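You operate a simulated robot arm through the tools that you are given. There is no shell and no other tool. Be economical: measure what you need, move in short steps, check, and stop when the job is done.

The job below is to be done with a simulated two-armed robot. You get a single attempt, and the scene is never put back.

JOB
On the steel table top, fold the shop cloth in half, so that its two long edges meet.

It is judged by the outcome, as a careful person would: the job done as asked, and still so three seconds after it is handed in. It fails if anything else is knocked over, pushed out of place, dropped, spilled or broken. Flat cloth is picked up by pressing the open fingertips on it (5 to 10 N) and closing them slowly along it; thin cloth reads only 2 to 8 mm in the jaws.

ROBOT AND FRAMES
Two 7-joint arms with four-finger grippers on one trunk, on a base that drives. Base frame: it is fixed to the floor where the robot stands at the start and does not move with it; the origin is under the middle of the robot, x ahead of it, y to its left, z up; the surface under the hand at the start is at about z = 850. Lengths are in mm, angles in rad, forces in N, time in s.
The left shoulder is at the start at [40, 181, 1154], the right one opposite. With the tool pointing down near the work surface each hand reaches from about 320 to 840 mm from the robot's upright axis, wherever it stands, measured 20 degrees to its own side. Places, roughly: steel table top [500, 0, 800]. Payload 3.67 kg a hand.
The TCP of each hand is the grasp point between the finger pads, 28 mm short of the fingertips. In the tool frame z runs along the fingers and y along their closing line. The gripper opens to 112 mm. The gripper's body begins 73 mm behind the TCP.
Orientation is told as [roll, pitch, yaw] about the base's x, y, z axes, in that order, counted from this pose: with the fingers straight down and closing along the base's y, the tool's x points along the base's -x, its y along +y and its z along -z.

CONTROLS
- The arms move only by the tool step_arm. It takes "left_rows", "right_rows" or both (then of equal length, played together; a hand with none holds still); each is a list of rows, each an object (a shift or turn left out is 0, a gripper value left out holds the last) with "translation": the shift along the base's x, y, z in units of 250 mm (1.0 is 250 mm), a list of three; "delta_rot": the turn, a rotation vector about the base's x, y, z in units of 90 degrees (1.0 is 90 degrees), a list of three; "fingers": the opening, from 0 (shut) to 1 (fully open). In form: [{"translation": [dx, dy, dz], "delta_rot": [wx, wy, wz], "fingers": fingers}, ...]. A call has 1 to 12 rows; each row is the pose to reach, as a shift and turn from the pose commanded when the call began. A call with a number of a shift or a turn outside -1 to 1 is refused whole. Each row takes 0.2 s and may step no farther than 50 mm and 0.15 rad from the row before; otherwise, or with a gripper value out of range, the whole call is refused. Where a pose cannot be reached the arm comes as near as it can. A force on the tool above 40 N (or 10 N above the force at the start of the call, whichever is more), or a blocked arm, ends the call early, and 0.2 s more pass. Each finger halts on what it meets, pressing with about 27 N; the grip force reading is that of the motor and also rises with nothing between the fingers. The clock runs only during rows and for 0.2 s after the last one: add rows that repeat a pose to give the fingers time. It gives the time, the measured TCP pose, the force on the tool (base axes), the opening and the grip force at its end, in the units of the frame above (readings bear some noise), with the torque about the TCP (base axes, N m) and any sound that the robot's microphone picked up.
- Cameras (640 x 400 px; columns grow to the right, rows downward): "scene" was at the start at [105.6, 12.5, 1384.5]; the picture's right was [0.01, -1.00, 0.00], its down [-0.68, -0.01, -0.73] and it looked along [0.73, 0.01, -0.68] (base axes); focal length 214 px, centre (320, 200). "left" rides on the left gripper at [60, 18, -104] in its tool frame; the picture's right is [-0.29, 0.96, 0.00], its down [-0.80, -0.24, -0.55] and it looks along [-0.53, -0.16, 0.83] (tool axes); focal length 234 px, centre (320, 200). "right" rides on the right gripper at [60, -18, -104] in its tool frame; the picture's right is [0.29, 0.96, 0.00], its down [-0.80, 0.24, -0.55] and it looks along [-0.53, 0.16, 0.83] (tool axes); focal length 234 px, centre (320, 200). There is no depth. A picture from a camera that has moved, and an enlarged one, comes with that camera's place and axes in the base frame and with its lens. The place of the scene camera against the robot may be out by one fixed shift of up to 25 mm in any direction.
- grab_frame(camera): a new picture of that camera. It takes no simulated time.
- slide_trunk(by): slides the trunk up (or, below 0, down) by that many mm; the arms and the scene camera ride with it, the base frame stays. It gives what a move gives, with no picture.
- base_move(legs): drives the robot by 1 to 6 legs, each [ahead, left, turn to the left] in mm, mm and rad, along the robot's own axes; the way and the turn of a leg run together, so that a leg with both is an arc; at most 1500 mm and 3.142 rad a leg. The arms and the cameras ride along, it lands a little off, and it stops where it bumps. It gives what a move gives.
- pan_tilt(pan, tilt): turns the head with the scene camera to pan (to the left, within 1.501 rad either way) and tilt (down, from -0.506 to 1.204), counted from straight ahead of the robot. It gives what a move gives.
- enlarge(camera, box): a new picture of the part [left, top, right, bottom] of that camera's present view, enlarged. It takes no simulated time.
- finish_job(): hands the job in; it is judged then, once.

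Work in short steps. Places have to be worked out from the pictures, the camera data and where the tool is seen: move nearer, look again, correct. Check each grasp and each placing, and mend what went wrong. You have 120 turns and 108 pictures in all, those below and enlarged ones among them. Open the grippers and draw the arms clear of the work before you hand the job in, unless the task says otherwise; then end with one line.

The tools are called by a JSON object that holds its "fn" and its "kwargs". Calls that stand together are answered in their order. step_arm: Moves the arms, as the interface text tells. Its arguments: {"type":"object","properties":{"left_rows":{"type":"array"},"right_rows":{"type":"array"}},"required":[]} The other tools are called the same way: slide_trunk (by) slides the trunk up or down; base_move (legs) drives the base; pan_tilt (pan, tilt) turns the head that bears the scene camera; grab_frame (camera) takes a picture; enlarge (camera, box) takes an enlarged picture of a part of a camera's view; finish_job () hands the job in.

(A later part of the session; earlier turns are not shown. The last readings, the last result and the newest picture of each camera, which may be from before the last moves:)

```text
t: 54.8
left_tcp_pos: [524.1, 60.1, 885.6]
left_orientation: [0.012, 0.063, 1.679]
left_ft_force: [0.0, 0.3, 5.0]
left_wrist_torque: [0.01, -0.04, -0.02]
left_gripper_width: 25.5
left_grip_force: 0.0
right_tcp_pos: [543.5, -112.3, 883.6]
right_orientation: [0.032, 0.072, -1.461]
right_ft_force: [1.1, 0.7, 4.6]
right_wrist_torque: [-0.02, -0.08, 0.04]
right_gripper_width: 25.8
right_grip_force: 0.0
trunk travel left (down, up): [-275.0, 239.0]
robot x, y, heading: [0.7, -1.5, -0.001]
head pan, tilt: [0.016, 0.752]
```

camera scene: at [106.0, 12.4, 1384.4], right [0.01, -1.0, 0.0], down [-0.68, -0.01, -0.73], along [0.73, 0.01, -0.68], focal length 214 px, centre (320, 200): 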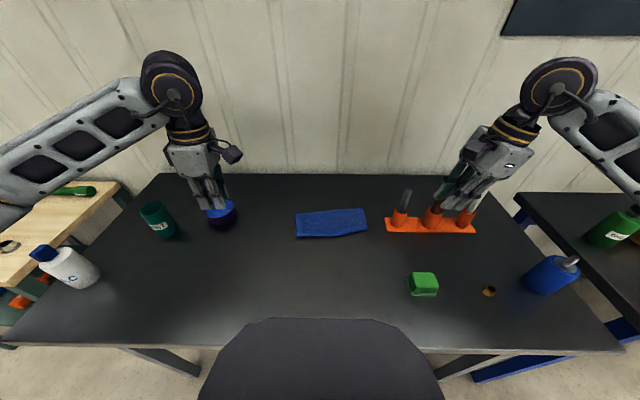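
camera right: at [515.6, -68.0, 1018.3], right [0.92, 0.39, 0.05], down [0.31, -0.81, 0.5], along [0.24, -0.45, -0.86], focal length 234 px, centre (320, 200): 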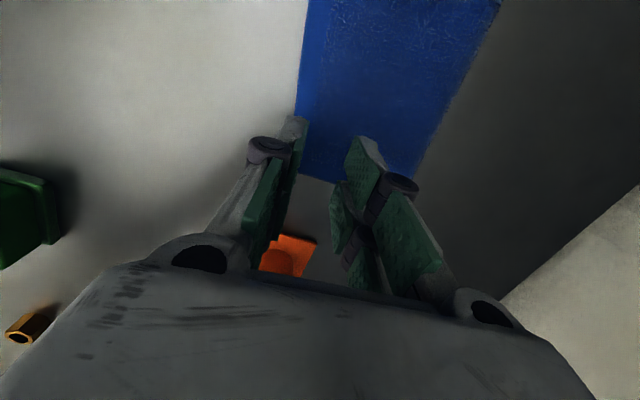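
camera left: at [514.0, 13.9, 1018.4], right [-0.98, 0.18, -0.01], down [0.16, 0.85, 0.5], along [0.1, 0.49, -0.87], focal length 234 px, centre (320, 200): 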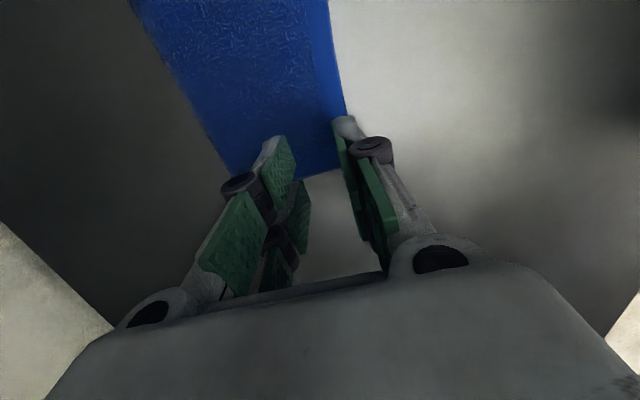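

Both press with ~5 N. I close slowly as before to take only the top layer.

{"fn": "step_arm", "kwargs": {"left_rows": [{"fingers": 0.21}, {"fingers": 0.19}, {"fingers": 0.17}, {"fingers": 0.15}, {"fingers": 0.13}, {"fingers": 0.11}, {"fingers": 0.09}, {"fingers": 0.07}, {"fingers": 0.05}, {"fingers": 0.03}, {"fingers": 0.0}, {"fingers": 0.0}], "right_rows": [{"fingers": 0.21}, {"fingers": 0.19}, {"fingers": 0.17}, {"fingers": 0.15}, {"fingers": 0.13}, {"fingers": 0.11}, {"fingers": 0.09}, {"fingers": 0.07}, {"fingers": 0.05}, {"fingers": 0.03}, {"fingers": 0.0}, {"fingers": 0.0}]}}

{"fn": "step_arm", "kwargs": {"left_rows": [{"translation": [0.01, 0, 0.04]}, {"translation": [0.02, 0, 0.08]}, {"translation": [0.04, 0, 0.12]}], "right_rows": [{"translation": [0.01, 0, 0.04]}, {"translation": [0.02, 0, 0.08]}, {"translation": [0.04, 0, 0.12]}]}}

{"fn": "grab_frame", "kwargs": {"camera": "left"}}

{"fn": "grab_frame", "kwargs": {"camera": "right"}}

{"fn": "enlarge", "kwargs": {"camera": "scene", "box": [260, 165, 400, 252]}}

```text
t: 57.4
left_tcp_pos: [525.4, 60.1, 884.4]
left_orientation: [0.011, 0.06, 1.678]
left_ft_force: [0.4, -1.9, 4.2]
left_wrist_torque: [-0.05, 0.0, 0.0]
left_gripper_width: 4.9
left_grip_force: 26.4
right_tcp_pos: [543.3, -113.8, 883.8]
right_orientation: [0.033, 0.07, -1.461]
right_ft_force: [0.4, 0.4, 6.2]
right_wrist_torque: [-0.02, -0.03, -0.01]
right_gripper_width: 7.2
right_grip_force: 26.9
trunk travel left (down, up): [-275.0, 239.0]
robot x, y, heading: [1.2, -0.3, -0.002]
head pan, tilt: [0.016, 0.752]
```

```text
t: 58.2
left_tcp_pos: [535.0, 59.9, 912.5]
left_orientation: [0.013, 0.061, 1.679]
left_ft_force: [0.0, -0.9, -1.0]
left_wrist_torque: [-0.04, -0.05, 0.03]
left_gripper_width: 4.3
left_grip_force: 27.0
right_tcp_pos: [553.2, -114.8, 912.7]
right_orientation: [0.031, 0.072, -1.461]
right_ft_force: [-0.2, 1.5, -0.3]
right_wrist_torque: [0.02, 0.05, 0.02]
right_gripper_width: 6.9
right_grip_force: 26.9
trunk travel left (down, up): [-275.0, 239.0]
robot x, y, heading: [-1.9, -1.7, -0.003]
head pan, tilt: [0.016, 0.752]
```

```text
48 pictures are left
camera left: at [525.2, 6.4, 1020.6], right [-0.98, 0.18, -0.01], down [0.16, 0.85, 0.5], along [0.1, 0.49, -0.87], focal length 234 px, centre (320, 200)
```

left: 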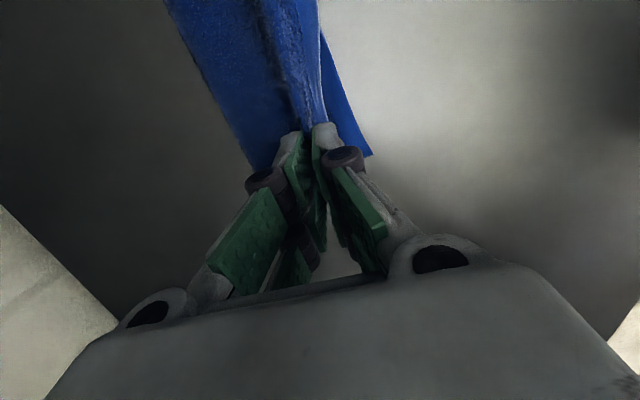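

```text
47 pictures are left
camera right: at [525.5, -62.7, 1020.1], right [0.92, 0.39, 0.05], down [0.31, -0.81, 0.5], along [0.24, -0.45, -0.86], focal length 234 px, centre (320, 200)
```

right: 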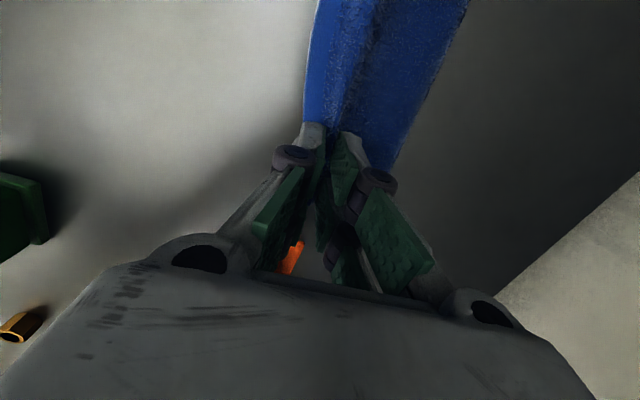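

```text
4.57 times, centred on (330, 208) of scene
camera zoom: at [106.0, 12.5, 1384.4], right [0.01, -1.0, 0.0], down [-0.68, -0.01, -0.73], along [0.73, 0.01, -0.68], focal length 980 px, centre (274, 161)
```

zoom: 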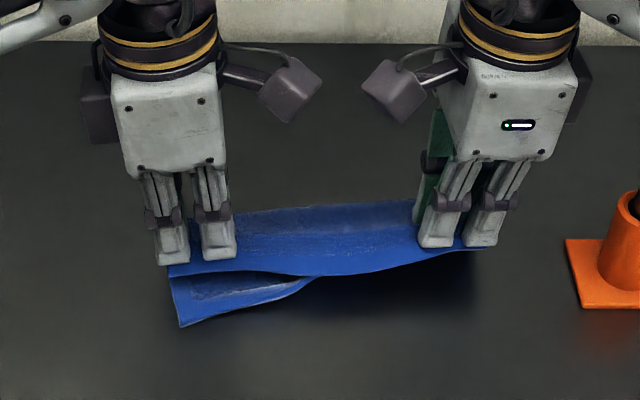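

Left took only the top layer (4.3 mm), but the right pinched both layers (6.9 mm). I set the right side back down and open that hand, keeping the left's hold.

{"fn": "step_arm", "kwargs": {"right_rows": [{"translation": [-0.02, 0, -0.05]}, {"translation": [-0.04, 0, -0.1]}, {"translation": [-0.04, 0, -0.116]}, {"translation": [-0.04, 0, -0.116], "fingers": 0.06}, {"translation": [-0.04, 0, -0.116], "fingers": 0.14}, {"translation": [-0.04, 0, -0.116], "fingers": 0.232}, {"translation": [-0.04, 0, -0.116], "fingers": 0.26}, {"translation": [-0.04, 0, -0.05]}, {"translation": [-0.04, 0, 0.02]}]}}

{"fn": "enlarge", "kwargs": {"camera": "scene", "box": [260, 165, 400, 252]}}

{"fn": "grab_frame", "kwargs": {"camera": "right"}}

```text
t: 60.2
left_tcp_pos: [534.7, 60.1, 913.7]
left_orientation: [0.012, 0.059, 1.677]
left_ft_force: [-0.6, 0.3, -0.8]
left_wrist_torque: [-0.03, 0.0, 0.01]
left_gripper_width: 4.3
left_grip_force: 27.4
right_tcp_pos: [543.2, -112.9, 917.1]
right_orientation: [0.029, 0.071, -1.462]
right_ft_force: [0.7, -0.3, -0.2]
right_wrist_torque: [-0.01, -0.01, 0.01]
right_gripper_width: 28.9
right_grip_force: 0.1
trunk travel left (down, up): [-275.0, 239.0]
robot x, y, heading: [0.9, 1.7, 0.002]
head pan, tilt: [0.016, 0.752]
```

```text
4.57 times, centred on (330, 208) of scene
camera zoom: at [105.5, 12.7, 1384.5], right [0.01, -1.0, 0.0], down [-0.68, -0.01, -0.73], along [0.73, 0.01, -0.68], focal length 980 px, centre (274, 161)
```

zoom: 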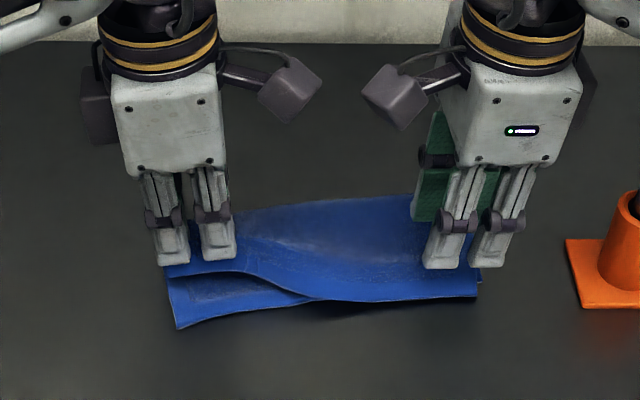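

```text
44 pictures are left
camera right: at [514.9, -61.9, 1025.2], right [0.92, 0.39, 0.05], down [0.31, -0.81, 0.5], along [0.24, -0.45, -0.86], focal length 234 px, centre (320, 200)
```

right: 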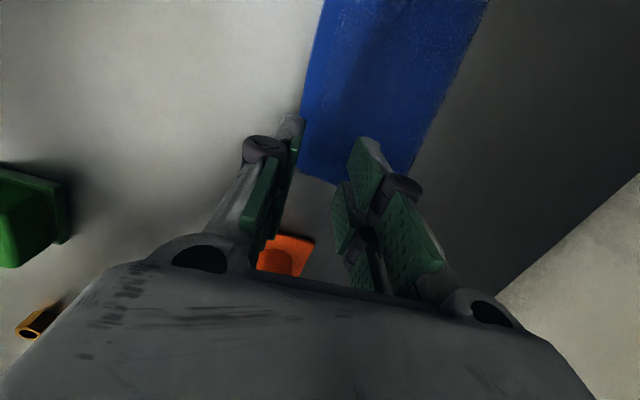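

The cloth is back down on the right with the left top corner still held. I raise the left hand over toward the crease so the top layer peels up along the hem, and raise the right hand out of the way.

{"fn": "step_arm", "kwargs": {"left_rows": [{"translation": [0.03, 0.003, 0.04]}, {"translation": [0.07, 0.008, 0.08]}, {"translation": [0.11, 0.012, 0.12]}, {"translation": [0.15, 0.016, 0.14]}], "right_rows": [{"translation": [0, -0.06, 0.06]}, {"translation": [0, -0.12, 0.12]}, {"translation": [0, -0.18, 0.18]}, {"translation": [0, -0.24, 0.24]}]}}

{"fn": "enlarge", "kwargs": {"camera": "scene", "box": [260, 165, 400, 252]}}

{"fn": "grab_frame", "kwargs": {"camera": "right"}}

```text
t: 61.2
left_tcp_pos: [575.2, 62.9, 947.9]
left_orientation: [0.012, 0.06, 1.676]
left_ft_force: [0.0, -0.6, 0.0]
left_wrist_torque: [0.0, 0.01, 0.03]
left_gripper_width: 4.4
left_grip_force: 26.7
right_tcp_pos: [543.6, -172.5, 979.3]
right_orientation: [0.033, 0.072, -1.46]
right_ft_force: [-0.1, -0.6, 0.0]
right_wrist_torque: [0.0, -0.02, 0.02]
right_gripper_width: 29.1
right_grip_force: 0.0
trunk travel left (down, up): [-275.0, 239.0]
robot x, y, heading: [1.1, -1.9, -0.002]
head pan, tilt: [0.016, 0.752]
```

```text
4.57 times, centred on (330, 208) of scene
camera zoom: at [105.5, 12.0, 1384.5], right [0.02, -1.0, 0.0], down [-0.68, -0.01, -0.73], along [0.73, 0.01, -0.68], focal length 980 px, centre (274, 161)
```

zoom: 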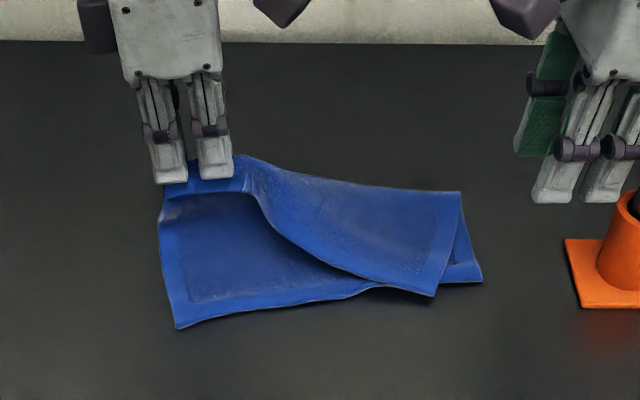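

```text
42 pictures are left
camera right: at [515.6, -122.2, 1084.9], right [0.92, 0.39, 0.05], down [0.31, -0.81, 0.5], along [0.24, -0.45, -0.86], focal length 234 px, centre (320, 200)
```

right: 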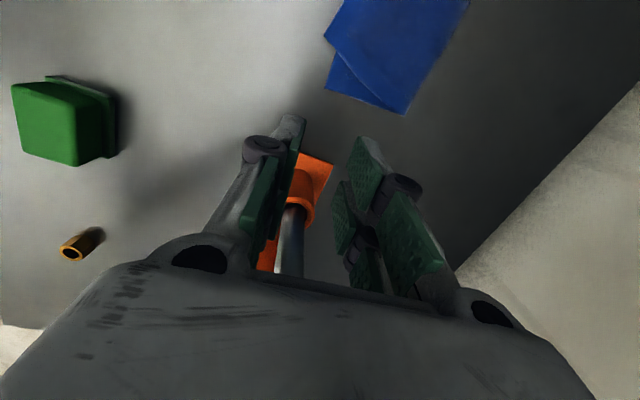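

Now the layers separate cleanly, and the lower layer's near corners are visible. I unfold fully by carrying the left corner back to the far side, then can redo the fold with a better target.

{"fn": "step_arm", "kwargs": {"left_rows": [{"translation": [0.08, 0.02, 0.06]}, {"translation": [0.16, 0.04, 0.1]}, {"translation": [0.24, 0.06, 0.1]}, {"translation": [0.32, 0.08, 0.06]}, {"translation": [0.4, 0.1, 0.0]}, {"translation": [0.44, 0.1, -0.06]}]}}

{"fn": "enlarge", "kwargs": {"camera": "scene", "box": [260, 165, 400, 252]}}

```text
t: 62.6
left_tcp_pos: [683.9, 90.5, 933.5]
left_orientation: [0.013, 0.062, 1.678]
left_ft_force: [0.3, 1.1, 0.3]
left_wrist_torque: [-0.03, -0.02, 0.01]
left_gripper_width: 4.3
left_grip_force: 27.2
right_tcp_pos: [543.4, -172.7, 976.7]
right_orientation: [0.031, 0.072, -1.46]
right_ft_force: [-0.3, -0.3, 1.2]
right_wrist_torque: [0.01, 0.0, 0.0]
right_gripper_width: 29.0
right_grip_force: 0.1
trunk travel left (down, up): [-275.0, 239.0]
robot x, y, heading: [-3.0, -0.5, 0.0]
head pan, tilt: [0.016, 0.752]
```

```text
4.57 times, centred on (330, 208) of scene
camera zoom: at [106.1, 12.4, 1384.4], right [0.02, -1.0, 0.0], down [-0.68, -0.01, -0.73], along [0.73, 0.01, -0.68], focal length 980 px, centre (274, 161)
```

zoom: 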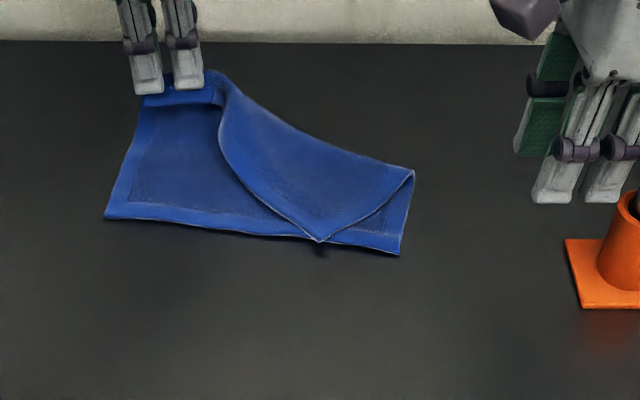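

The whole cloth slid with the pull. I'll pin the lower layer's right corner with the right hand (closed fingers), so the left can flip the rest over. First position the right hand above it.

{"fn": "step_arm", "kwargs": {"right_rows": [{"translation": [0.03, 0.1, 0], "fingers": 0}, {"translation": [0.07, 0.22, 0]}, {"translation": [0.1, 0.33, -0.04]}, {"translation": [0.132, 0.443, -0.14]}, {"translation": [0.132, 0.443, -0.24]}, {"translation": [0.132, 0.443, -0.32]}, {"translation": [0.132, 0.443, -0.32]}]}}

{"fn": "enlarge", "kwargs": {"camera": "scene", "box": [260, 165, 400, 252]}}

```text
t: 64.2
left_tcp_pos: [683.4, 90.0, 933.8]
left_orientation: [0.013, 0.06, 1.677]
left_ft_force: [0.1, 0.4, 0.5]
left_wrist_torque: [0.01, -0.02, 0.0]
left_gripper_width: 4.7
left_grip_force: 27.2
right_tcp_pos: [576.6, -62.0, 898.6]
right_orientation: [0.031, 0.071, -1.461]
right_ft_force: [0.9, 0.1, 0.2]
right_wrist_torque: [-0.02, -0.02, 0.0]
right_gripper_width: 0.3
right_grip_force: 26.3
trunk travel left (down, up): [-275.0, 239.0]
robot x, y, heading: [-0.2, 0.8, 0.004]
head pan, tilt: [0.016, 0.752]
```

```text
4.57 times, centred on (330, 208) of scene
camera zoom: at [105.6, 12.5, 1384.5], right [0.02, -1.0, 0.0], down [-0.68, -0.01, -0.73], along [0.73, 0.01, -0.68], focal length 980 px, centre (274, 161)
```

zoom: 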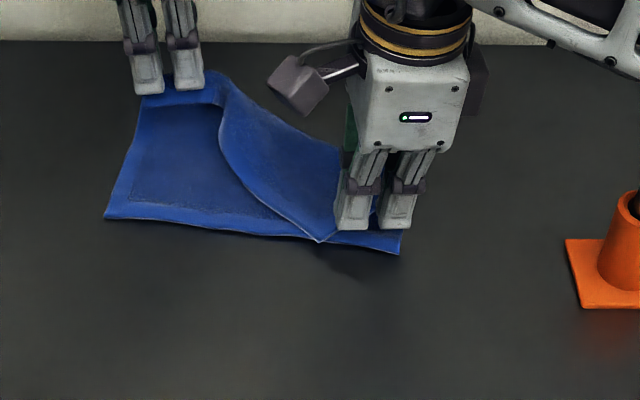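

Position is good. I lower until it pins the lower layer.

{"fn": "step_arm", "kwargs": {"right_rows": [{"translation": [0, 0, -0.04]}, {"translation": [0, 0, -0.064]}, {"translation": [0, 0, -0.076]}, {"translation": [0, 0, -0.076]}]}}

```text
t: 65.2
left_tcp_pos: [682.3, 89.6, 935.0]
left_orientation: [0.012, 0.061, 1.677]
left_ft_force: [0.4, -0.9, 0.1]
left_wrist_torque: [0.0, 0.03, -0.01]
left_gripper_width: 4.5
left_grip_force: 27.1
right_tcp_pos: [575.4, -61.1, 879.5]
right_orientation: [0.033, 0.071, -1.461]
right_ft_force: [-0.3, 0.9, 5.8]
right_wrist_torque: [-0.03, -0.01, -0.01]
right_gripper_width: 0.0
right_grip_force: 26.9
trunk travel left (down, up): [-275.0, 239.0]
robot x, y, heading: [2.5, 0.9, -0.004]
head pan, tilt: [0.016, 0.752]
```

Pinned at ~6 N. Now the left lifts its corner high and forward so the folded-over right part peels free.

{"fn": "step_arm", "kwargs": {"left_rows": [{"translation": [0.0, -0.02, 0.12]}, {"translation": [0.02, -0.05, 0.22]}, {"translation": [0.06, -0.08, 0.3]}, {"translation": [0.12, -0.1, 0.34]}, {"translation": [0.18, -0.1, 0.34]}]}}

{"fn": "enlarge", "kwargs": {"camera": "scene", "box": [250, 130, 410, 252]}}

```text
t: 66.4
left_tcp_pos: [728.5, 64.3, 1019.0]
left_orientation: [0.011, 0.061, 1.676]
left_ft_force: [-1.0, -0.4, -1.3]
left_wrist_torque: [0.01, 0.03, -0.07]
left_gripper_width: 4.5
left_grip_force: 26.6
right_tcp_pos: [575.8, -62.6, 879.0]
right_orientation: [0.034, 0.072, -1.46]
right_ft_force: [0.1, 0.2, 7.4]
right_wrist_torque: [-0.08, -0.06, -0.04]
right_gripper_width: 0.0
right_grip_force: 27.0
trunk travel left (down, up): [-275.0, 239.0]
robot x, y, heading: [2.2, -0.7, 0.001]
head pan, tilt: [0.016, 0.752]
```

```text
3.28 times, centred on (330, 191) of scene
camera zoom: at [105.2, 12.2, 1384.5], right [0.02, -1.0, 0.0], down [-0.68, -0.01, -0.73], along [0.73, 0.01, -0.68], focal length 703 px, centre (287, 230)
```

zoom: 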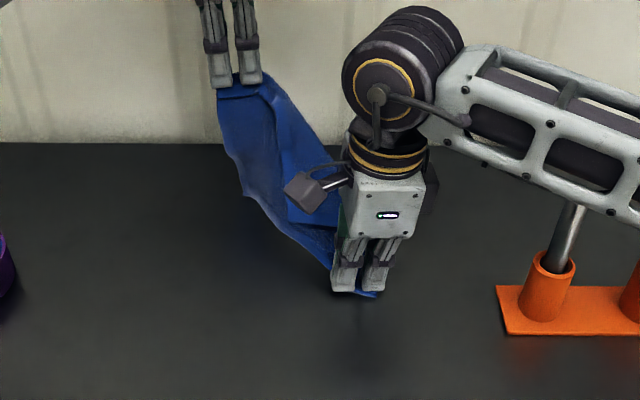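

I take a closer look at how the cloth hangs now.

{"fn": "enlarge", "kwargs": {"camera": "scene", "box": [295, 145, 355, 210]}}

{"fn": "grab_frame", "kwargs": {"camera": "left"}}

```text
6.15 times, centred on (325, 178) of scene
camera zoom: at [105.2, 12.2, 1384.5], right [0.02, -1.0, 0.0], down [-0.68, -0.01, -0.73], along [0.73, 0.01, -0.68], focal length 1320 px, centre (289, 338)
```

zoom: 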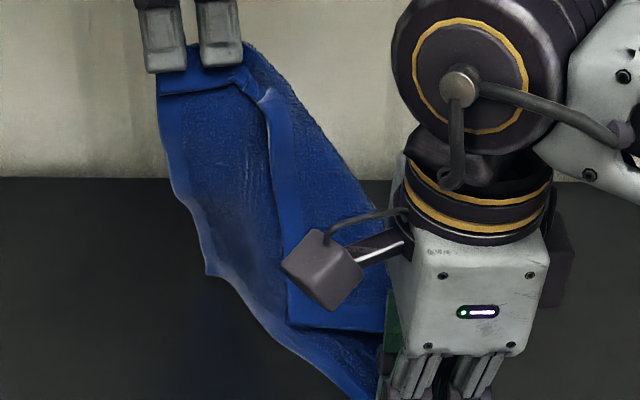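

```text
37 pictures are left
camera left: at [717.9, 9.6, 1126.5], right [-0.98, 0.18, -0.01], down [0.16, 0.85, 0.5], along [0.1, 0.49, -0.87], focal length 234 px, centre (320, 200)
```

left: 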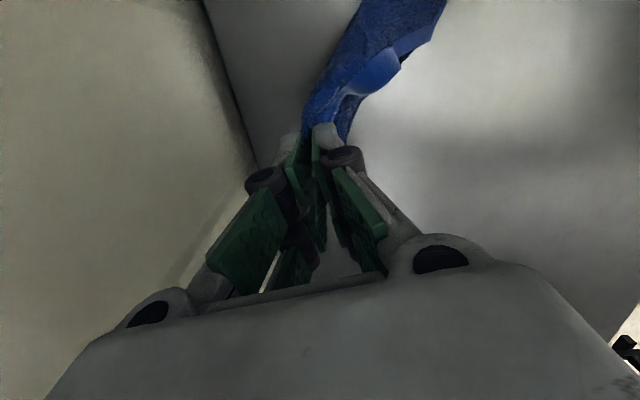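

The right corner's flap hangs in front of the sheet. I lay the left corner out on the far side while the right keeps its pin, so the sheet goes flat with the flap on top and visible.

{"fn": "step_arm", "kwargs": {"left_rows": [{"translation": [0.06, 0.04, -0.06]}, {"translation": [0.12, 0.08, -0.12]}, {"translation": [0.17, 0.11, -0.2]}, {"translation": [0.18, 0.12, -0.3]}, {"translation": [0.18, 0.12, -0.4]}, {"translation": [0.18, 0.12, -0.48]}]}}

{"fn": "enlarge", "kwargs": {"camera": "scene", "box": [250, 140, 400, 240]}}

```text
t: 67.8
left_tcp_pos: [772.9, 92.4, 899.8]
left_orientation: [0.011, 0.062, 1.677]
left_ft_force: [-1.8, -1.9, -0.5]
left_wrist_torque: [-0.04, 0.04, -0.03]
left_gripper_width: 4.3
left_grip_force: 27.6
right_tcp_pos: [576.3, -63.3, 879.3]
right_orientation: [0.033, 0.072, -1.461]
right_ft_force: [2.5, 1.6, 6.6]
right_wrist_torque: [-0.06, -0.05, 0.02]
right_gripper_width: 0.1
right_grip_force: 27.0
trunk travel left (down, up): [-275.0, 239.0]
robot x, y, heading: [2.5, -0.9, -0.001]
head pan, tilt: [0.016, 0.752]
```

```text
4.00 times, centred on (325, 190) of scene
camera zoom: at [105.5, 12.6, 1384.5], right [0.02, -1.0, 0.0], down [-0.68, -0.01, -0.73], along [0.73, 0.01, -0.68], focal length 858 px, centre (300, 240)
```

zoom: 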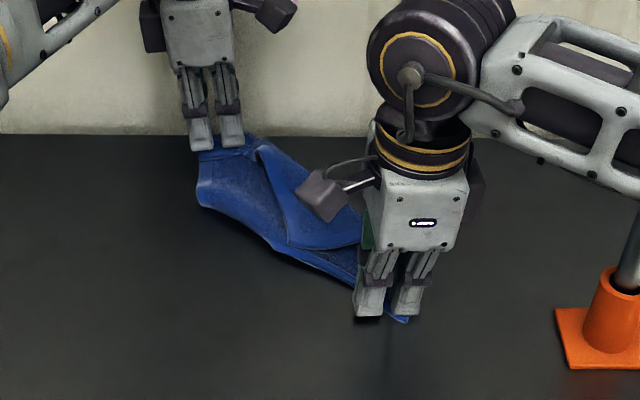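

The diagonal is taut. I relax it slightly, lower the left corner onto the table, and lift the right hand off to see the sheet.

{"fn": "step_arm", "kwargs": {"left_rows": [{"translation": [-0.02, -0.01, -0.03]}, {"translation": [-0.03, -0.015, -0.06]}, {"translation": [-0.03, -0.015, -0.06]}, {"translation": [-0.03, -0.015, -0.06]}, {"translation": [-0.03, -0.015, -0.06]}], "right_rows": [{"translation": [0, 0, 0]}, {"translation": [0, 0, 0.1]}, {"translation": [0, 0, 0.25]}, {"translation": [0, -0.15, 0.35]}, {"translation": [0, -0.34, 0.4]}]}}

{"fn": "enlarge", "kwargs": {"camera": "scene", "box": [265, 150, 385, 225]}}

```text
t: 69.0
left_tcp_pos: [764.0, 88.4, 883.6]
left_orientation: [0.008, 0.061, 1.68]
left_ft_force: [0.7, -0.1, 3.5]
left_wrist_torque: [0.05, -0.01, 0.0]
left_gripper_width: 4.5
left_grip_force: 27.3
right_tcp_pos: [577.0, -149.5, 979.0]
right_orientation: [0.034, 0.073, -1.46]
right_ft_force: [0.2, 0.6, -0.7]
right_wrist_torque: [0.03, -0.01, -0.05]
right_gripper_width: 0.0
right_grip_force: 27.2
trunk travel left (down, up): [-275.0, 239.0]
robot x, y, heading: [0.2, 0.1, 0.0]
head pan, tilt: [0.016, 0.752]
```

```text
5.33 times, centred on (325, 188) of scene
camera zoom: at [104.8, 11.0, 1384.5], right [0.02, -1.0, 0.0], down [-0.68, -0.01, -0.73], along [0.73, 0.01, -0.68], focal length 1144 px, centre (293, 267)
```

zoom: 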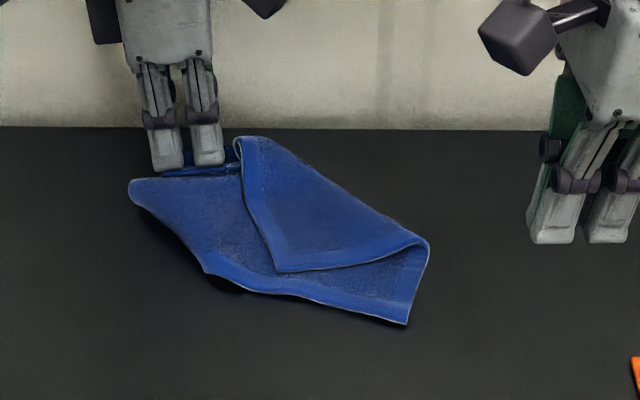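

Clear view: flap corner B lies on top near (655,25). The left hand can let go now; I open it and withdraw it up and to the left.

{"fn": "step_arm", "kwargs": {"left_rows": [{"fingers": 0.1}, {"fingers": 0.25}, {"translation": [0, 0, 0.05], "fingers": 0.3}, {"translation": [0, 0, 0.2]}, {"translation": [-0.05, 0.1, 0.35]}, {"translation": [-0.2, 0.2, 0.4]}, {"translation": [-0.35, 0.25, 0.4]}]}}

{"fn": "enlarge", "kwargs": {"camera": "scene", "box": [265, 150, 385, 225]}}

```text
t: 70.6
left_tcp_pos: [676.6, 152.7, 985.2]
left_orientation: [0.01, 0.061, 1.676]
left_ft_force: [-0.7, -0.7, 0.1]
left_wrist_torque: [0.01, 0.01, 0.0]
left_gripper_width: 33.7
left_grip_force: 0.1
right_tcp_pos: [577.5, -148.6, 978.8]
right_orientation: [0.032, 0.074, -1.46]
right_ft_force: [0.4, 0.8, 0.3]
right_wrist_torque: [0.0, 0.02, -0.03]
right_gripper_width: 0.1
right_grip_force: 27.5
trunk travel left (down, up): [-275.0, 239.0]
robot x, y, heading: [2.0, 1.7, -0.004]
head pan, tilt: [0.016, 0.752]
```

```text
5.33 times, centred on (325, 188) of scene
camera zoom: at [104.4, 12.4, 1384.6], right [0.01, -1.0, 0.0], down [-0.68, -0.01, -0.73], along [0.73, 0.01, -0.68], focal length 1144 px, centre (293, 267)
```

zoom: 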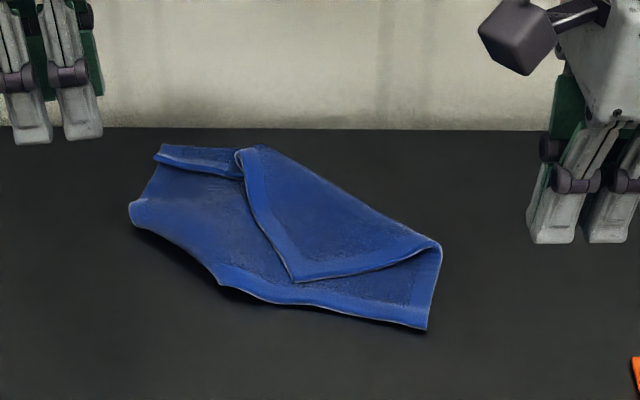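

B sits at about (640,15), its flap edge running toward (673,-79). I bring the right hand over it, turned to be perpendicular to that edge, and move the left farther off.

{"fn": "step_arm", "kwargs": {"left_rows": [{"translation": [-0.1, 0.1, 0.05]}, {"translation": [-0.2, 0.2, 0.05]}, {"translation": [-0.3, 0.25, 0.05]}, {"translation": [-0.3, 0.25, 0.05]}, {"translation": [-0.3, 0.25, 0.05]}, {"translation": [-0.3, 0.25, 0.05]}, {"translation": [-0.3, 0.25, 0.05]}], "right_rows": [{"translation": [0.06, 0.1, 0], "delta_rot": [0, 0, 0.04], "fingers": 0.232}, {"translation": [0.12, 0.2, 0], "delta_rot": [0, 0, 0.08]}, {"translation": [0.18, 0.32, 0], "delta_rot": [0, 0, 0.14]}, {"translation": [0.26, 0.45, 0], "delta_rot": [0, 0, 0.14]}, {"translation": [0.342, 0.586, -0.1], "delta_rot": [0, 0, 0.14]}, {"translation": [0.342, 0.586, -0.24], "delta_rot": [0, 0, 0.14]}, {"translation": [0.342, 0.586, -0.28], "delta_rot": [0, 0, 0.14]}]}}

{"fn": "enlarge", "kwargs": {"camera": "scene", "box": [265, 150, 385, 225]}}

{"fn": "grab_frame", "kwargs": {"camera": "right"}}

```text
t: 72.2
left_tcp_pos: [602.5, 217.5, 995.4]
left_orientation: [0.012, 0.064, 1.678]
left_ft_force: [0.4, 0.2, 0.3]
left_wrist_torque: [-0.03, 0.0, -0.01]
left_gripper_width: 33.7
left_grip_force: 0.1
right_tcp_pos: [662.9, 0.1, 908.6]
right_orientation: [0.035, 0.071, -1.241]
right_ft_force: [-0.5, 0.4, -0.5]
right_wrist_torque: [-0.03, 0.01, 0.04]
right_gripper_width: 26.2
right_grip_force: 0.0
trunk travel left (down, up): [-275.0, 239.0]
robot x, y, heading: [0.7, -0.6, 0.002]
head pan, tilt: [0.016, 0.752]
```

```text
5.33 times, centred on (325, 188) of scene
camera zoom: at [105.9, 13.2, 1384.4], right [0.02, -1.0, 0.0], down [-0.68, -0.01, -0.73], along [0.73, 0.01, -0.68], focal length 1144 px, centre (293, 267)
```

zoom: 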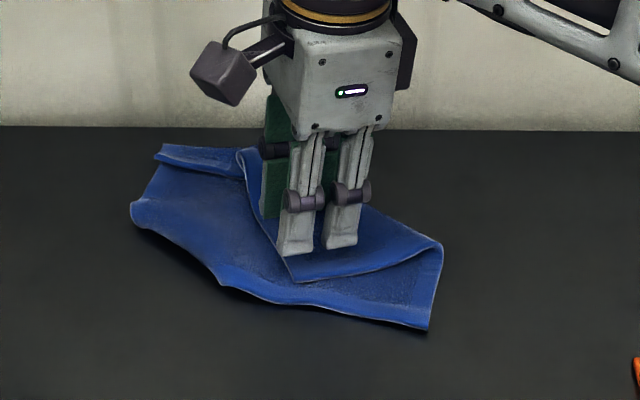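

```text
32 pictures are left
camera right: at [625.2, 43.2, 1016.0], right [0.81, 0.58, 0.05], down [0.48, -0.72, 0.5], along [0.33, -0.38, -0.86], focal length 234 px, centre (320, 200)
```

right: 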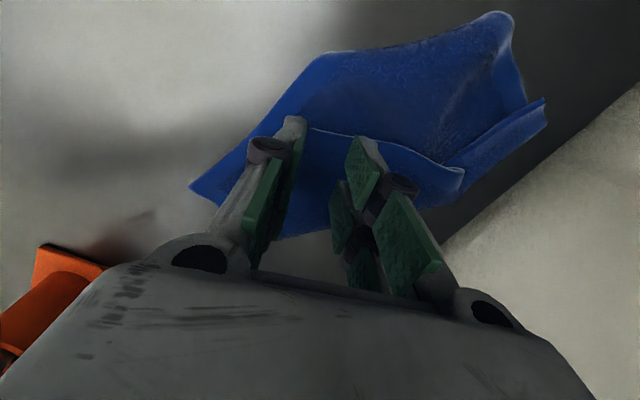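

Well placed. I shift a few mm onto the flap and lower gently.

{"fn": "step_arm", "kwargs": {"right_rows": [{"translation": [0.024, -0.024, -0.03]}, {"translation": [0.024, -0.024, -0.06]}, {"translation": [0.024, -0.024, -0.076]}, {"translation": [0.024, -0.024, -0.076]}]}}

```text
t: 73.2
left_tcp_pos: [602.7, 216.4, 996.0]
left_orientation: [0.012, 0.06, 1.677]
left_ft_force: [-0.1, -0.6, -0.2]
left_wrist_torque: [-0.04, 0.0, -0.01]
left_gripper_width: 33.6
left_grip_force: 0.1
right_tcp_pos: [668.1, -7.5, 889.2]
right_orientation: [0.031, 0.071, -1.243]
right_ft_force: [-0.7, 0.2, 0.3]
right_wrist_torque: [-0.02, 0.03, -0.01]
right_gripper_width: 25.9
right_grip_force: 0.1
trunk travel left (down, up): [-275.0, 239.0]
robot x, y, heading: [-2.3, -1.2, 0.001]
head pan, tilt: [0.016, 0.752]
```

{"fn": "step_arm", "kwargs": {"right_rows": [{"translation": [0, 0, -0.006]}, {"translation": [0, 0, -0.012]}, {"translation": [0, 0, -0.012]}]}}

```text
t: 74.0
left_tcp_pos: [604.3, 215.7, 996.5]
left_orientation: [0.013, 0.061, 1.677]
left_ft_force: [0.3, -0.4, 0.1]
left_wrist_torque: [-0.01, 0.02, 0.02]
left_gripper_width: 33.8
left_grip_force: 0.0
right_tcp_pos: [668.3, -7.5, 886.5]
right_orientation: [0.035, 0.071, -1.239]
right_ft_force: [-0.7, -0.7, 1.6]
right_wrist_torque: [-0.04, -0.01, -0.02]
right_gripper_width: 26.2
right_grip_force: 0.0
trunk travel left (down, up): [-275.0, 239.0]
robot x, y, heading: [-3.1, 0.3, -0.001]
head pan, tilt: [0.016, 0.752]
```

Contact is light (1.6 N), as wanted for the top layer only. I add ~1 mm and close slowly.

{"fn": "step_arm", "kwargs": {"right_rows": [{"translation": [0, 0, -0.005], "fingers": 0.22}, {"translation": [0, 0, -0.005], "fingers": 0.195}, {"translation": [0, 0, -0.005], "fingers": 0.17}, {"translation": [0, 0, -0.005], "fingers": 0.15}, {"translation": [0, 0, -0.005], "fingers": 0.13}, {"translation": [0, 0, -0.005], "fingers": 0.11}, {"translation": [0, 0, -0.005], "fingers": 0.09}, {"translation": [0, 0, -0.005], "fingers": 0.07}, {"translation": [0, 0, -0.005], "fingers": 0.05}, {"translation": [0, 0, -0.005], "fingers": 0.03}, {"translation": [0, 0, -0.005], "fingers": 0}, {"translation": [0, 0, -0.005], "fingers": 0}]}}

{"fn": "step_arm", "kwargs": {"right_rows": [{"translation": [0, 0, 0.05]}, {"translation": [0.01, -0.02, 0.1]}, {"translation": [0.02, -0.05, 0.15]}]}}

{"fn": "enlarge", "kwargs": {"camera": "scene", "box": [265, 150, 385, 225]}}

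```text
t: 76.6
left_tcp_pos: [602.9, 216.1, 996.5]
left_orientation: [0.011, 0.061, 1.678]
left_ft_force: [0.1, -0.6, 0.2]
left_wrist_torque: [0.01, 0.01, 0.01]
left_gripper_width: 33.4
left_grip_force: 0.1
right_tcp_pos: [667.9, -7.4, 886.1]
right_orientation: [0.034, 0.071, -1.241]
right_ft_force: [0.2, 0.0, 2.2]
right_wrist_torque: [-0.03, -0.01, -0.01]
right_gripper_width: 4.1
right_grip_force: 27.0
trunk travel left (down, up): [-275.0, 239.0]
robot x, y, heading: [1.2, -3.4, -0.003]
head pan, tilt: [0.016, 0.752]
```

```text
t: 77.4
left_tcp_pos: [603.9, 215.7, 997.0]
left_orientation: [0.012, 0.061, 1.678]
left_ft_force: [-0.3, 0.6, -0.4]
left_wrist_torque: [0.0, -0.01, 0.0]
left_gripper_width: 33.8
left_grip_force: 0.1
right_tcp_pos: [671.5, -20.2, 923.1]
right_orientation: [0.033, 0.072, -1.241]
right_ft_force: [0.2, 0.3, -0.2]
right_wrist_torque: [-0.03, 0.02, 0.0]
right_gripper_width: 4.0
right_grip_force: 27.2
trunk travel left (down, up): [-275.0, 239.0]
robot x, y, heading: [3.2, 2.4, -0.001]
head pan, tilt: [0.016, 0.752]
```

```text
5.33 times, centred on (325, 188) of scene
camera zoom: at [105.6, 12.5, 1384.5], right [0.02, -1.0, 0.0], down [-0.68, -0.01, -0.73], along [0.73, 0.01, -0.68], focal length 1144 px, centre (293, 267)
```

zoom: 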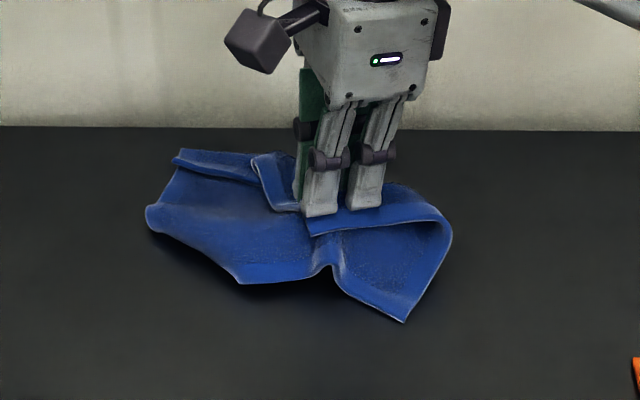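

Only the top layer is held (4 mm). I carry this corner up and over to the far right to open the cloth.

{"fn": "step_arm", "kwargs": {"right_rows": [{"translation": [0.04, -0.05, 0.08]}, {"translation": [0.08, -0.12, 0.14]}, {"translation": [0.13, -0.2, 0.16]}, {"translation": [0.18, -0.28, 0.14]}, {"translation": [0.24, -0.34, 0.08]}, {"translation": [0.29, -0.38, 0.0]}, {"translation": [0.3, -0.4, -0.08]}]}}

{"fn": "enlarge", "kwargs": {"camera": "scene", "box": [265, 140, 385, 225]}}

```text
t: 79.0
left_tcp_pos: [604.0, 215.3, 996.4]
left_orientation: [0.012, 0.062, 1.68]
left_ft_force: [0.4, 0.6, -0.9]
left_wrist_torque: [0.0, -0.04, -0.05]
left_gripper_width: 33.8
left_grip_force: 0.0
right_tcp_pos: [746.7, -119.3, 904.9]
right_orientation: [0.035, 0.071, -1.241]
right_ft_force: [-0.2, 0.1, 0.3]
right_wrist_torque: [0.01, 0.01, 0.01]
right_gripper_width: 4.3
right_grip_force: 26.8
trunk travel left (down, up): [-275.0, 239.0]
robot x, y, heading: [0.6, 2.6, 0.002]
head pan, tilt: [0.016, 0.752]
```

```text
4.71 times, centred on (325, 182) of scene
camera zoom: at [106.0, 12.3, 1384.4], right [0.01, -1.0, 0.0], down [-0.68, -0.01, -0.73], along [0.73, 0.01, -0.68], focal length 1009 px, centre (296, 282)
```

zoom: 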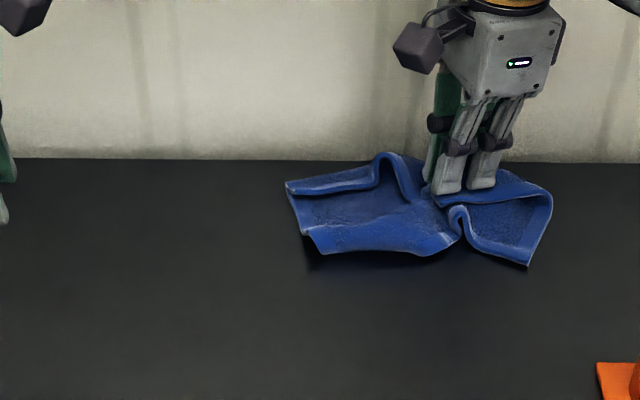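

The cloth slides freely on the steel, so I'll use gravity instead: lift it by this corner so it hangs open, turn the hand so the hanging sheet's plane faces sideways, and lay it out afresh.

{"fn": "step_arm", "kwargs": {"right_rows": [{"translation": [0, 0.02, 0.12]}, {"translation": [-0.02, 0.05, 0.28]}, {"translation": [-0.08, 0.08, 0.44], "delta_rot": [0, 0, 0.05]}, {"translation": [-0.16, 0.12, 0.6], "delta_rot": [0, 0, 0.13]}, {"translation": [-0.26, 0.16, 0.74], "delta_rot": [0, 0, 0.22]}, {"translation": [-0.36, 0.2, 0.84], "delta_rot": [0, 0, 0.31]}, {"translation": [-0.46, 0.24, 0.88], "delta_rot": [0, 0, 0.4]}, {"translation": [-0.56, 0.28, 0.88], "delta_rot": [0, 0, 0.49]}, {"translation": [-0.65, 0.32, 0.88], "delta_rot": [0, 0, 0.58]}, {"translation": [-0.72, 0.36, 0.88], "delta_rot": [0, 0, 0.67]}, {"translation": [-0.75, 0.4, 0.88], "delta_rot": [0, 0, 0.76]}, {"translation": [-0.75, 0.4, 0.88], "delta_rot": [0, 0, 0.79]}]}}

{"fn": "enlarge", "kwargs": {"camera": "scene", "box": [230, 100, 430, 260]}}

```text
t: 81.6
left_tcp_pos: [603.6, 217.1, 996.3]
left_orientation: [0.012, 0.061, 1.678]
left_ft_force: [0.1, 0.4, 0.2]
left_wrist_torque: [-0.03, -0.01, 0.05]
left_gripper_width: 33.7
left_grip_force: 0.1
right_tcp_pos: [559.3, -19.5, 1122.9]
right_orientation: [0.033, 0.071, 0.002]
right_ft_force: [-0.6, 0.0, -0.3]
right_wrist_torque: [-0.05, 0.02, -0.09]
right_gripper_width: 3.8
right_grip_force: 27.1
trunk travel left (down, up): [-275.0, 239.0]
robot x, y, heading: [-0.8, 0.5, 0.003]
head pan, tilt: [0.016, 0.752]
```

```text
2.50 times, centred on (330, 180) of scene
camera zoom: at [105.8, 12.4, 1384.4], right [0.01, -1.0, 0.0], down [-0.68, -0.01, -0.73], along [0.73, 0.01, -0.68], focal length 536 px, centre (295, 250)
```

zoom: 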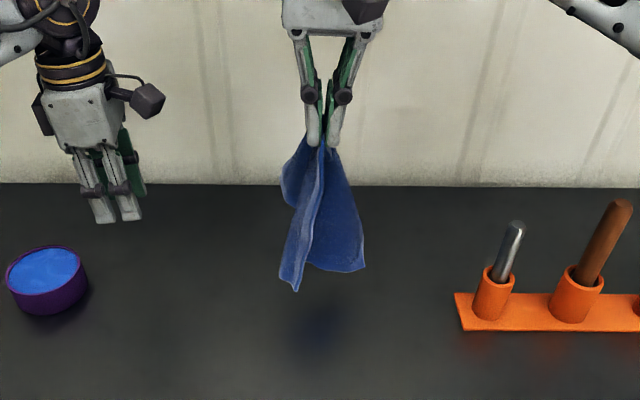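

It hangs open, with the A–D short side at the bottom facing me. I turn the hand back about 85° so that side runs along x, and move above the laying start; the left hand backs off.

{"fn": "step_arm", "kwargs": {"left_rows": [{"translation": [-0.1, 0.04, 0]}, {"translation": [-0.2, 0.08, 0]}, {"translation": [-0.3, 0.1, 0]}, {"translation": [-0.4, 0.1, 0]}, {"translation": [-0.5, 0.1, 0]}, {"translation": [-0.5, 0.1, 0]}, {"translation": [-0.5, 0.1, 0]}, {"translation": [-0.5, 0.1, 0]}, {"translation": [-0.5, 0.1, 0]}, {"translation": [-0.5, 0.1, 0]}, {"translation": [-0.5, 0.1, 0]}, {"translation": [-0.5, 0.1, 0]}], "right_rows": [{"delta_rot": [0, 0, -0.08]}, {"delta_rot": [0, 0, -0.17]}, {"translation": [0.03, 0.03, 0], "delta_rot": [0, 0, -0.26]}, {"translation": [0.08, 0.06, 0], "delta_rot": [0, 0, -0.35]}, {"translation": [0.13, 0.09, 0], "delta_rot": [0, 0, -0.44]}, {"translation": [0.18, 0.12, 0], "delta_rot": [0, 0, -0.53]}, {"translation": [0.23, 0.15, 0], "delta_rot": [0, 0, -0.62]}, {"translation": [0.28, 0.18, 0], "delta_rot": [0, 0, -0.71]}, {"translation": [0.34, 0.21, -0.02], "delta_rot": [0, 0, -0.8]}, {"translation": [0.4, 0.24, -0.04], "delta_rot": [0, 0, -0.88]}, {"translation": [0.44, 0.26, -0.06], "delta_rot": [0, 0, -0.92]}, {"translation": [0.44, 0.26, -0.06], "delta_rot": [0, 0, -0.92]}]}}

{"fn": "enlarge", "kwargs": {"camera": "scene", "box": [230, 100, 430, 260]}}

```text
t: 84.2
left_tcp_pos: [478.4, 239.8, 996.8]
left_orientation: [0.012, 0.061, 1.678]
left_ft_force: [0.7, -0.9, -0.7]
left_wrist_torque: [0.05, 0.02, 0.0]
left_gripper_width: 33.1
left_grip_force: 0.1
right_tcp_pos: [671.5, 45.5, 1106.8]
right_orientation: [0.035, 0.072, -1.447]
right_ft_force: [0.3, 0.2, 0.4]
right_wrist_torque: [-0.01, -0.03, 0.07]
right_gripper_width: 3.9
right_grip_force: 27.3
trunk travel left (down, up): [-275.0, 239.0]
robot x, y, heading: [-0.7, 1.4, 0.002]
head pan, tilt: [0.016, 0.752]
```

```text
2.50 times, centred on (330, 180) of scene
camera zoom: at [105.6, 12.3, 1384.5], right [0.01, -1.0, 0.0], down [-0.68, -0.01, -0.73], along [0.73, 0.01, -0.68], focal length 536 px, centre (295, 250)
```

zoom: 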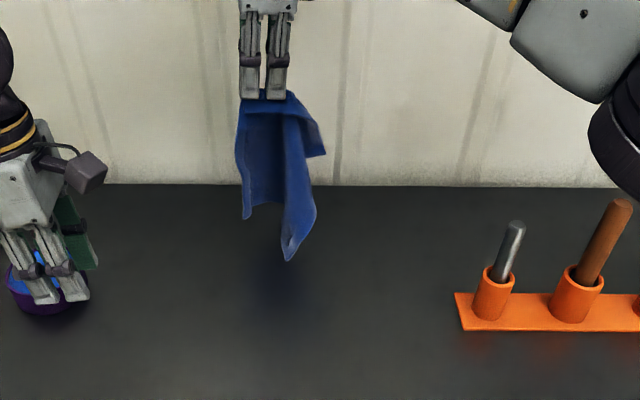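

Now A is far-left, D near-left, C to the right: the right arrangement. I lower while sweeping to the right so the sheet lays itself down.

{"fn": "step_arm", "kwargs": {"right_rows": [{"translation": [0, -0.04, -0.08]}, {"translation": [0, -0.12, -0.16]}, {"translation": [0, -0.22, -0.25]}, {"translation": [0.02, -0.32, -0.36]}, {"translation": [0.03, -0.42, -0.48]}, {"translation": [0.04, -0.52, -0.6]}, {"translation": [0.05, -0.6, -0.72]}, {"translation": [0.06, -0.66, -0.82]}, {"translation": [0.06, -0.68, -0.86]}]}}

{"fn": "enlarge", "kwargs": {"camera": "scene", "box": [250, 140, 400, 240]}}

```text
t: 86.2
left_tcp_pos: [478.5, 240.6, 996.3]
left_orientation: [0.012, 0.063, 1.677]
left_ft_force: [-0.3, 0.6, 0.3]
left_wrist_torque: [0.02, 0.01, -0.04]
left_gripper_width: 33.5
left_grip_force: 0.1
right_tcp_pos: [685.9, -124.7, 893.9]
right_orientation: [0.034, 0.07, -1.446]
right_ft_force: [1.4, 0.8, 4.3]
right_wrist_torque: [-0.02, -0.01, 0.09]
right_gripper_width: 3.7
right_grip_force: 27.3
trunk travel left (down, up): [-275.0, 239.0]
robot x, y, heading: [3.1, -1.0, 0.002]
head pan, tilt: [0.016, 0.752]
```

```text
4.00 times, centred on (325, 190) of scene
camera zoom: at [105.1, 12.9, 1384.6], right [0.02, -1.0, 0.0], down [-0.68, -0.01, -0.73], along [0.73, 0.01, -0.68], focal length 858 px, centre (300, 240)
```

zoom: 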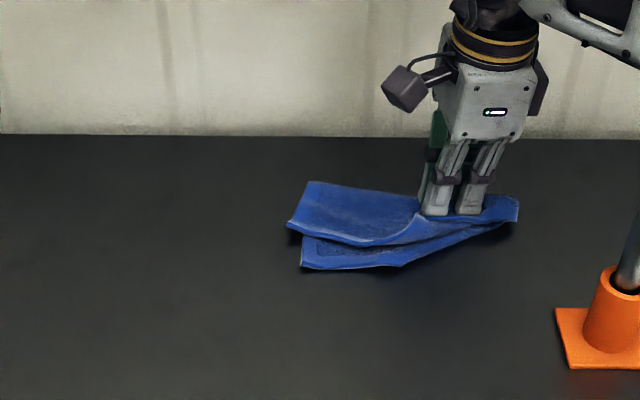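

Interesting: the cloth settled as a lengthwise half fold, crease on the far side, with the top edge short of the lower one. I release the right hand gently and look.

{"fn": "step_arm", "kwargs": {"right_rows": [{"fingers": 0.06}, {"fingers": 0.12}, {"fingers": 0.2}, {"translation": [0, 0, 0.06], "fingers": 0.25}, {"translation": [0, 0, 0.2]}, {"translation": [-0.05, -0.1, 0.35]}, {"translation": [-0.2, -0.2, 0.4]}, {"translation": [-0.35, -0.2, 0.4]}]}}

{"fn": "enlarge", "kwargs": {"camera": "scene", "box": [265, 160, 385, 235]}}

```text
t: 88.0
left_tcp_pos: [477.8, 240.7, 997.1]
left_orientation: [0.013, 0.061, 1.678]
left_ft_force: [0.0, -0.4, 0.1]
left_wrist_torque: [-0.01, -0.02, 0.0]
left_gripper_width: 33.8
left_grip_force: 0.1
right_tcp_pos: [594.2, -176.6, 993.4]
right_orientation: [0.034, 0.072, -1.445]
right_ft_force: [-0.6, -0.3, -0.3]
right_wrist_torque: [0.02, -0.03, 0.0]
right_gripper_width: 28.2
right_grip_force: 0.1
trunk travel left (down, up): [-275.0, 239.0]
robot x, y, heading: [1.1, -0.7, -0.001]
head pan, tilt: [0.016, 0.752]
```

```text
5.33 times, centred on (325, 198) of scene
camera zoom: at [105.0, 12.9, 1384.5], right [0.02, -1.0, 0.0], down [-0.68, -0.01, -0.73], along [0.73, 0.01, -0.68], focal length 1144 px, centre (293, 213)
```

zoom: 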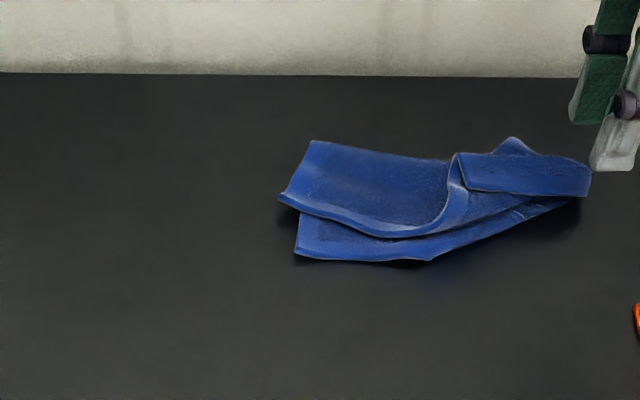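

I understand the state: the top-left corner (~(669,24)) is a free single flap. The left hand will pinch it lightly, lift and pull it left to straighten the hem. I move the left hand over it.

{"fn": "step_arm", "kwargs": {"left_rows": [{"translation": [0.08, -0.1, 0], "delta_rot": [0, 0, -0.05], "fingers": 0.232}, {"translation": [0.18, -0.22, 0], "delta_rot": [0, 0, -0.1]}, {"translation": [0.28, -0.34, 0], "delta_rot": [0, 0, -0.16]}, {"translation": [0.38, -0.46, 0], "delta_rot": [0, 0, -0.22]}, {"translation": [0.48, -0.6, 0], "delta_rot": [0, 0, -0.28]}, {"translation": [0.6, -0.74, 0], "delta_rot": [0, 0, -0.33]}, {"translation": [0.7, -0.88, -0.05], "delta_rot": [0, 0, -0.33]}, {"translation": [0.78, -0.965, -0.15], "delta_rot": [0, 0, -0.33]}, {"translation": [0.79, -0.965, -0.3], "delta_rot": [0, 0, -0.33]}, {"translation": [0.79, -0.965, -0.36], "delta_rot": [0, 0, -0.33]}], "right_rows": [{"translation": [-0.05, -0.06, 0]}, {"translation": [-0.1, -0.12, 0]}, {"translation": [-0.1, -0.12, 0]}, {"translation": [-0.1, -0.12, 0]}, {"translation": [-0.1, -0.12, 0]}, {"translation": [-0.1, -0.12, 0]}, {"translation": [-0.1, -0.12, 0]}, {"translation": [-0.1, -0.12, 0]}, {"translation": [-0.1, -0.12, 0]}, {"translation": [-0.1, -0.12, 0]}]}}

{"fn": "enlarge", "kwargs": {"camera": "scene", "box": [265, 160, 385, 235]}}

```text
t: 90.2
left_tcp_pos: [677.6, -0.8, 905.8]
left_orientation: [0.011, 0.061, 1.159]
left_ft_force: [0.3, -0.8, 0.1]
left_wrist_torque: [0.04, -0.02, 0.0]
left_gripper_width: 25.8
left_grip_force: 0.2
right_tcp_pos: [571.1, -203.6, 994.3]
right_orientation: [0.03, 0.07, -1.447]
right_ft_force: [-0.4, 0.9, -0.6]
right_wrist_torque: [0.03, -0.03, -0.01]
right_gripper_width: 28.1
right_grip_force: 0.1
trunk travel left (down, up): [-275.0, 239.0]
robot x, y, heading: [0.3, 3.3, 0.001]
head pan, tilt: [0.016, 0.752]
```

```text
5.33 times, centred on (325, 198) of scene
camera zoom: at [105.7, 12.1, 1384.5], right [0.01, -1.0, 0.0], down [-0.68, -0.01, -0.73], along [0.73, 0.01, -0.68], focal length 1144 px, centre (293, 213)
```

zoom: 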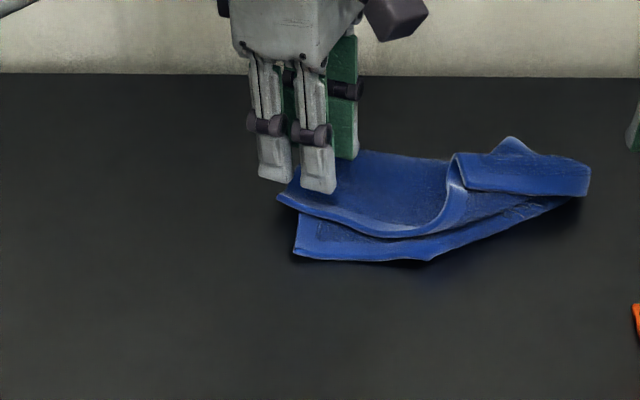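

I shift 15 mm along the edge and lower to light contact.

{"fn": "step_arm", "kwargs": {"left_rows": [{"translation": [0, -0.06, -0.01]}, {"translation": [0, -0.06, -0.04]}, {"translation": [0, -0.06, -0.06]}, {"translation": [0, -0.06, -0.06]}]}}

{"fn": "step_arm", "kwargs": {"left_rows": [{"translation": [0, 0, -0.006]}, {"translation": [0, 0, -0.012]}, {"translation": [0, 0, -0.012]}]}}

```text
t: 91.2
left_tcp_pos: [676.3, -16.5, 891.3]
left_orientation: [0.011, 0.063, 1.158]
left_ft_force: [-0.4, -0.3, 1.4]
left_wrist_torque: [0.02, 0.02, 0.02]
left_gripper_width: 26.1
left_grip_force: 0.1
right_tcp_pos: [571.9, -203.5, 993.2]
right_orientation: [0.032, 0.071, -1.445]
right_ft_force: [0.3, 0.0, 1.1]
right_wrist_torque: [0.04, -0.01, 0.03]
right_gripper_width: 27.8
right_grip_force: 0.1
trunk travel left (down, up): [-275.0, 239.0]
robot x, y, heading: [2.4, -4.5, 0.001]
head pan, tilt: [0.016, 0.752]
```

```text
t: 92.0
left_tcp_pos: [676.1, -16.4, 887.9]
left_orientation: [0.013, 0.06, 1.158]
left_ft_force: [0.1, 0.3, 1.1]
left_wrist_torque: [-0.03, 0.01, 0.02]
left_gripper_width: 26.1
left_grip_force: 0.1
right_tcp_pos: [572.0, -204.6, 992.8]
right_orientation: [0.031, 0.073, -1.445]
right_ft_force: [0.0, 0.1, -0.2]
right_wrist_torque: [0.0, 0.0, 0.0]
right_gripper_width: 27.7
right_grip_force: 0.1
trunk travel left (down, up): [-275.0, 239.0]
robot x, y, heading: [-1.1, 1.5, 0.002]
head pan, tilt: [0.016, 0.752]
```

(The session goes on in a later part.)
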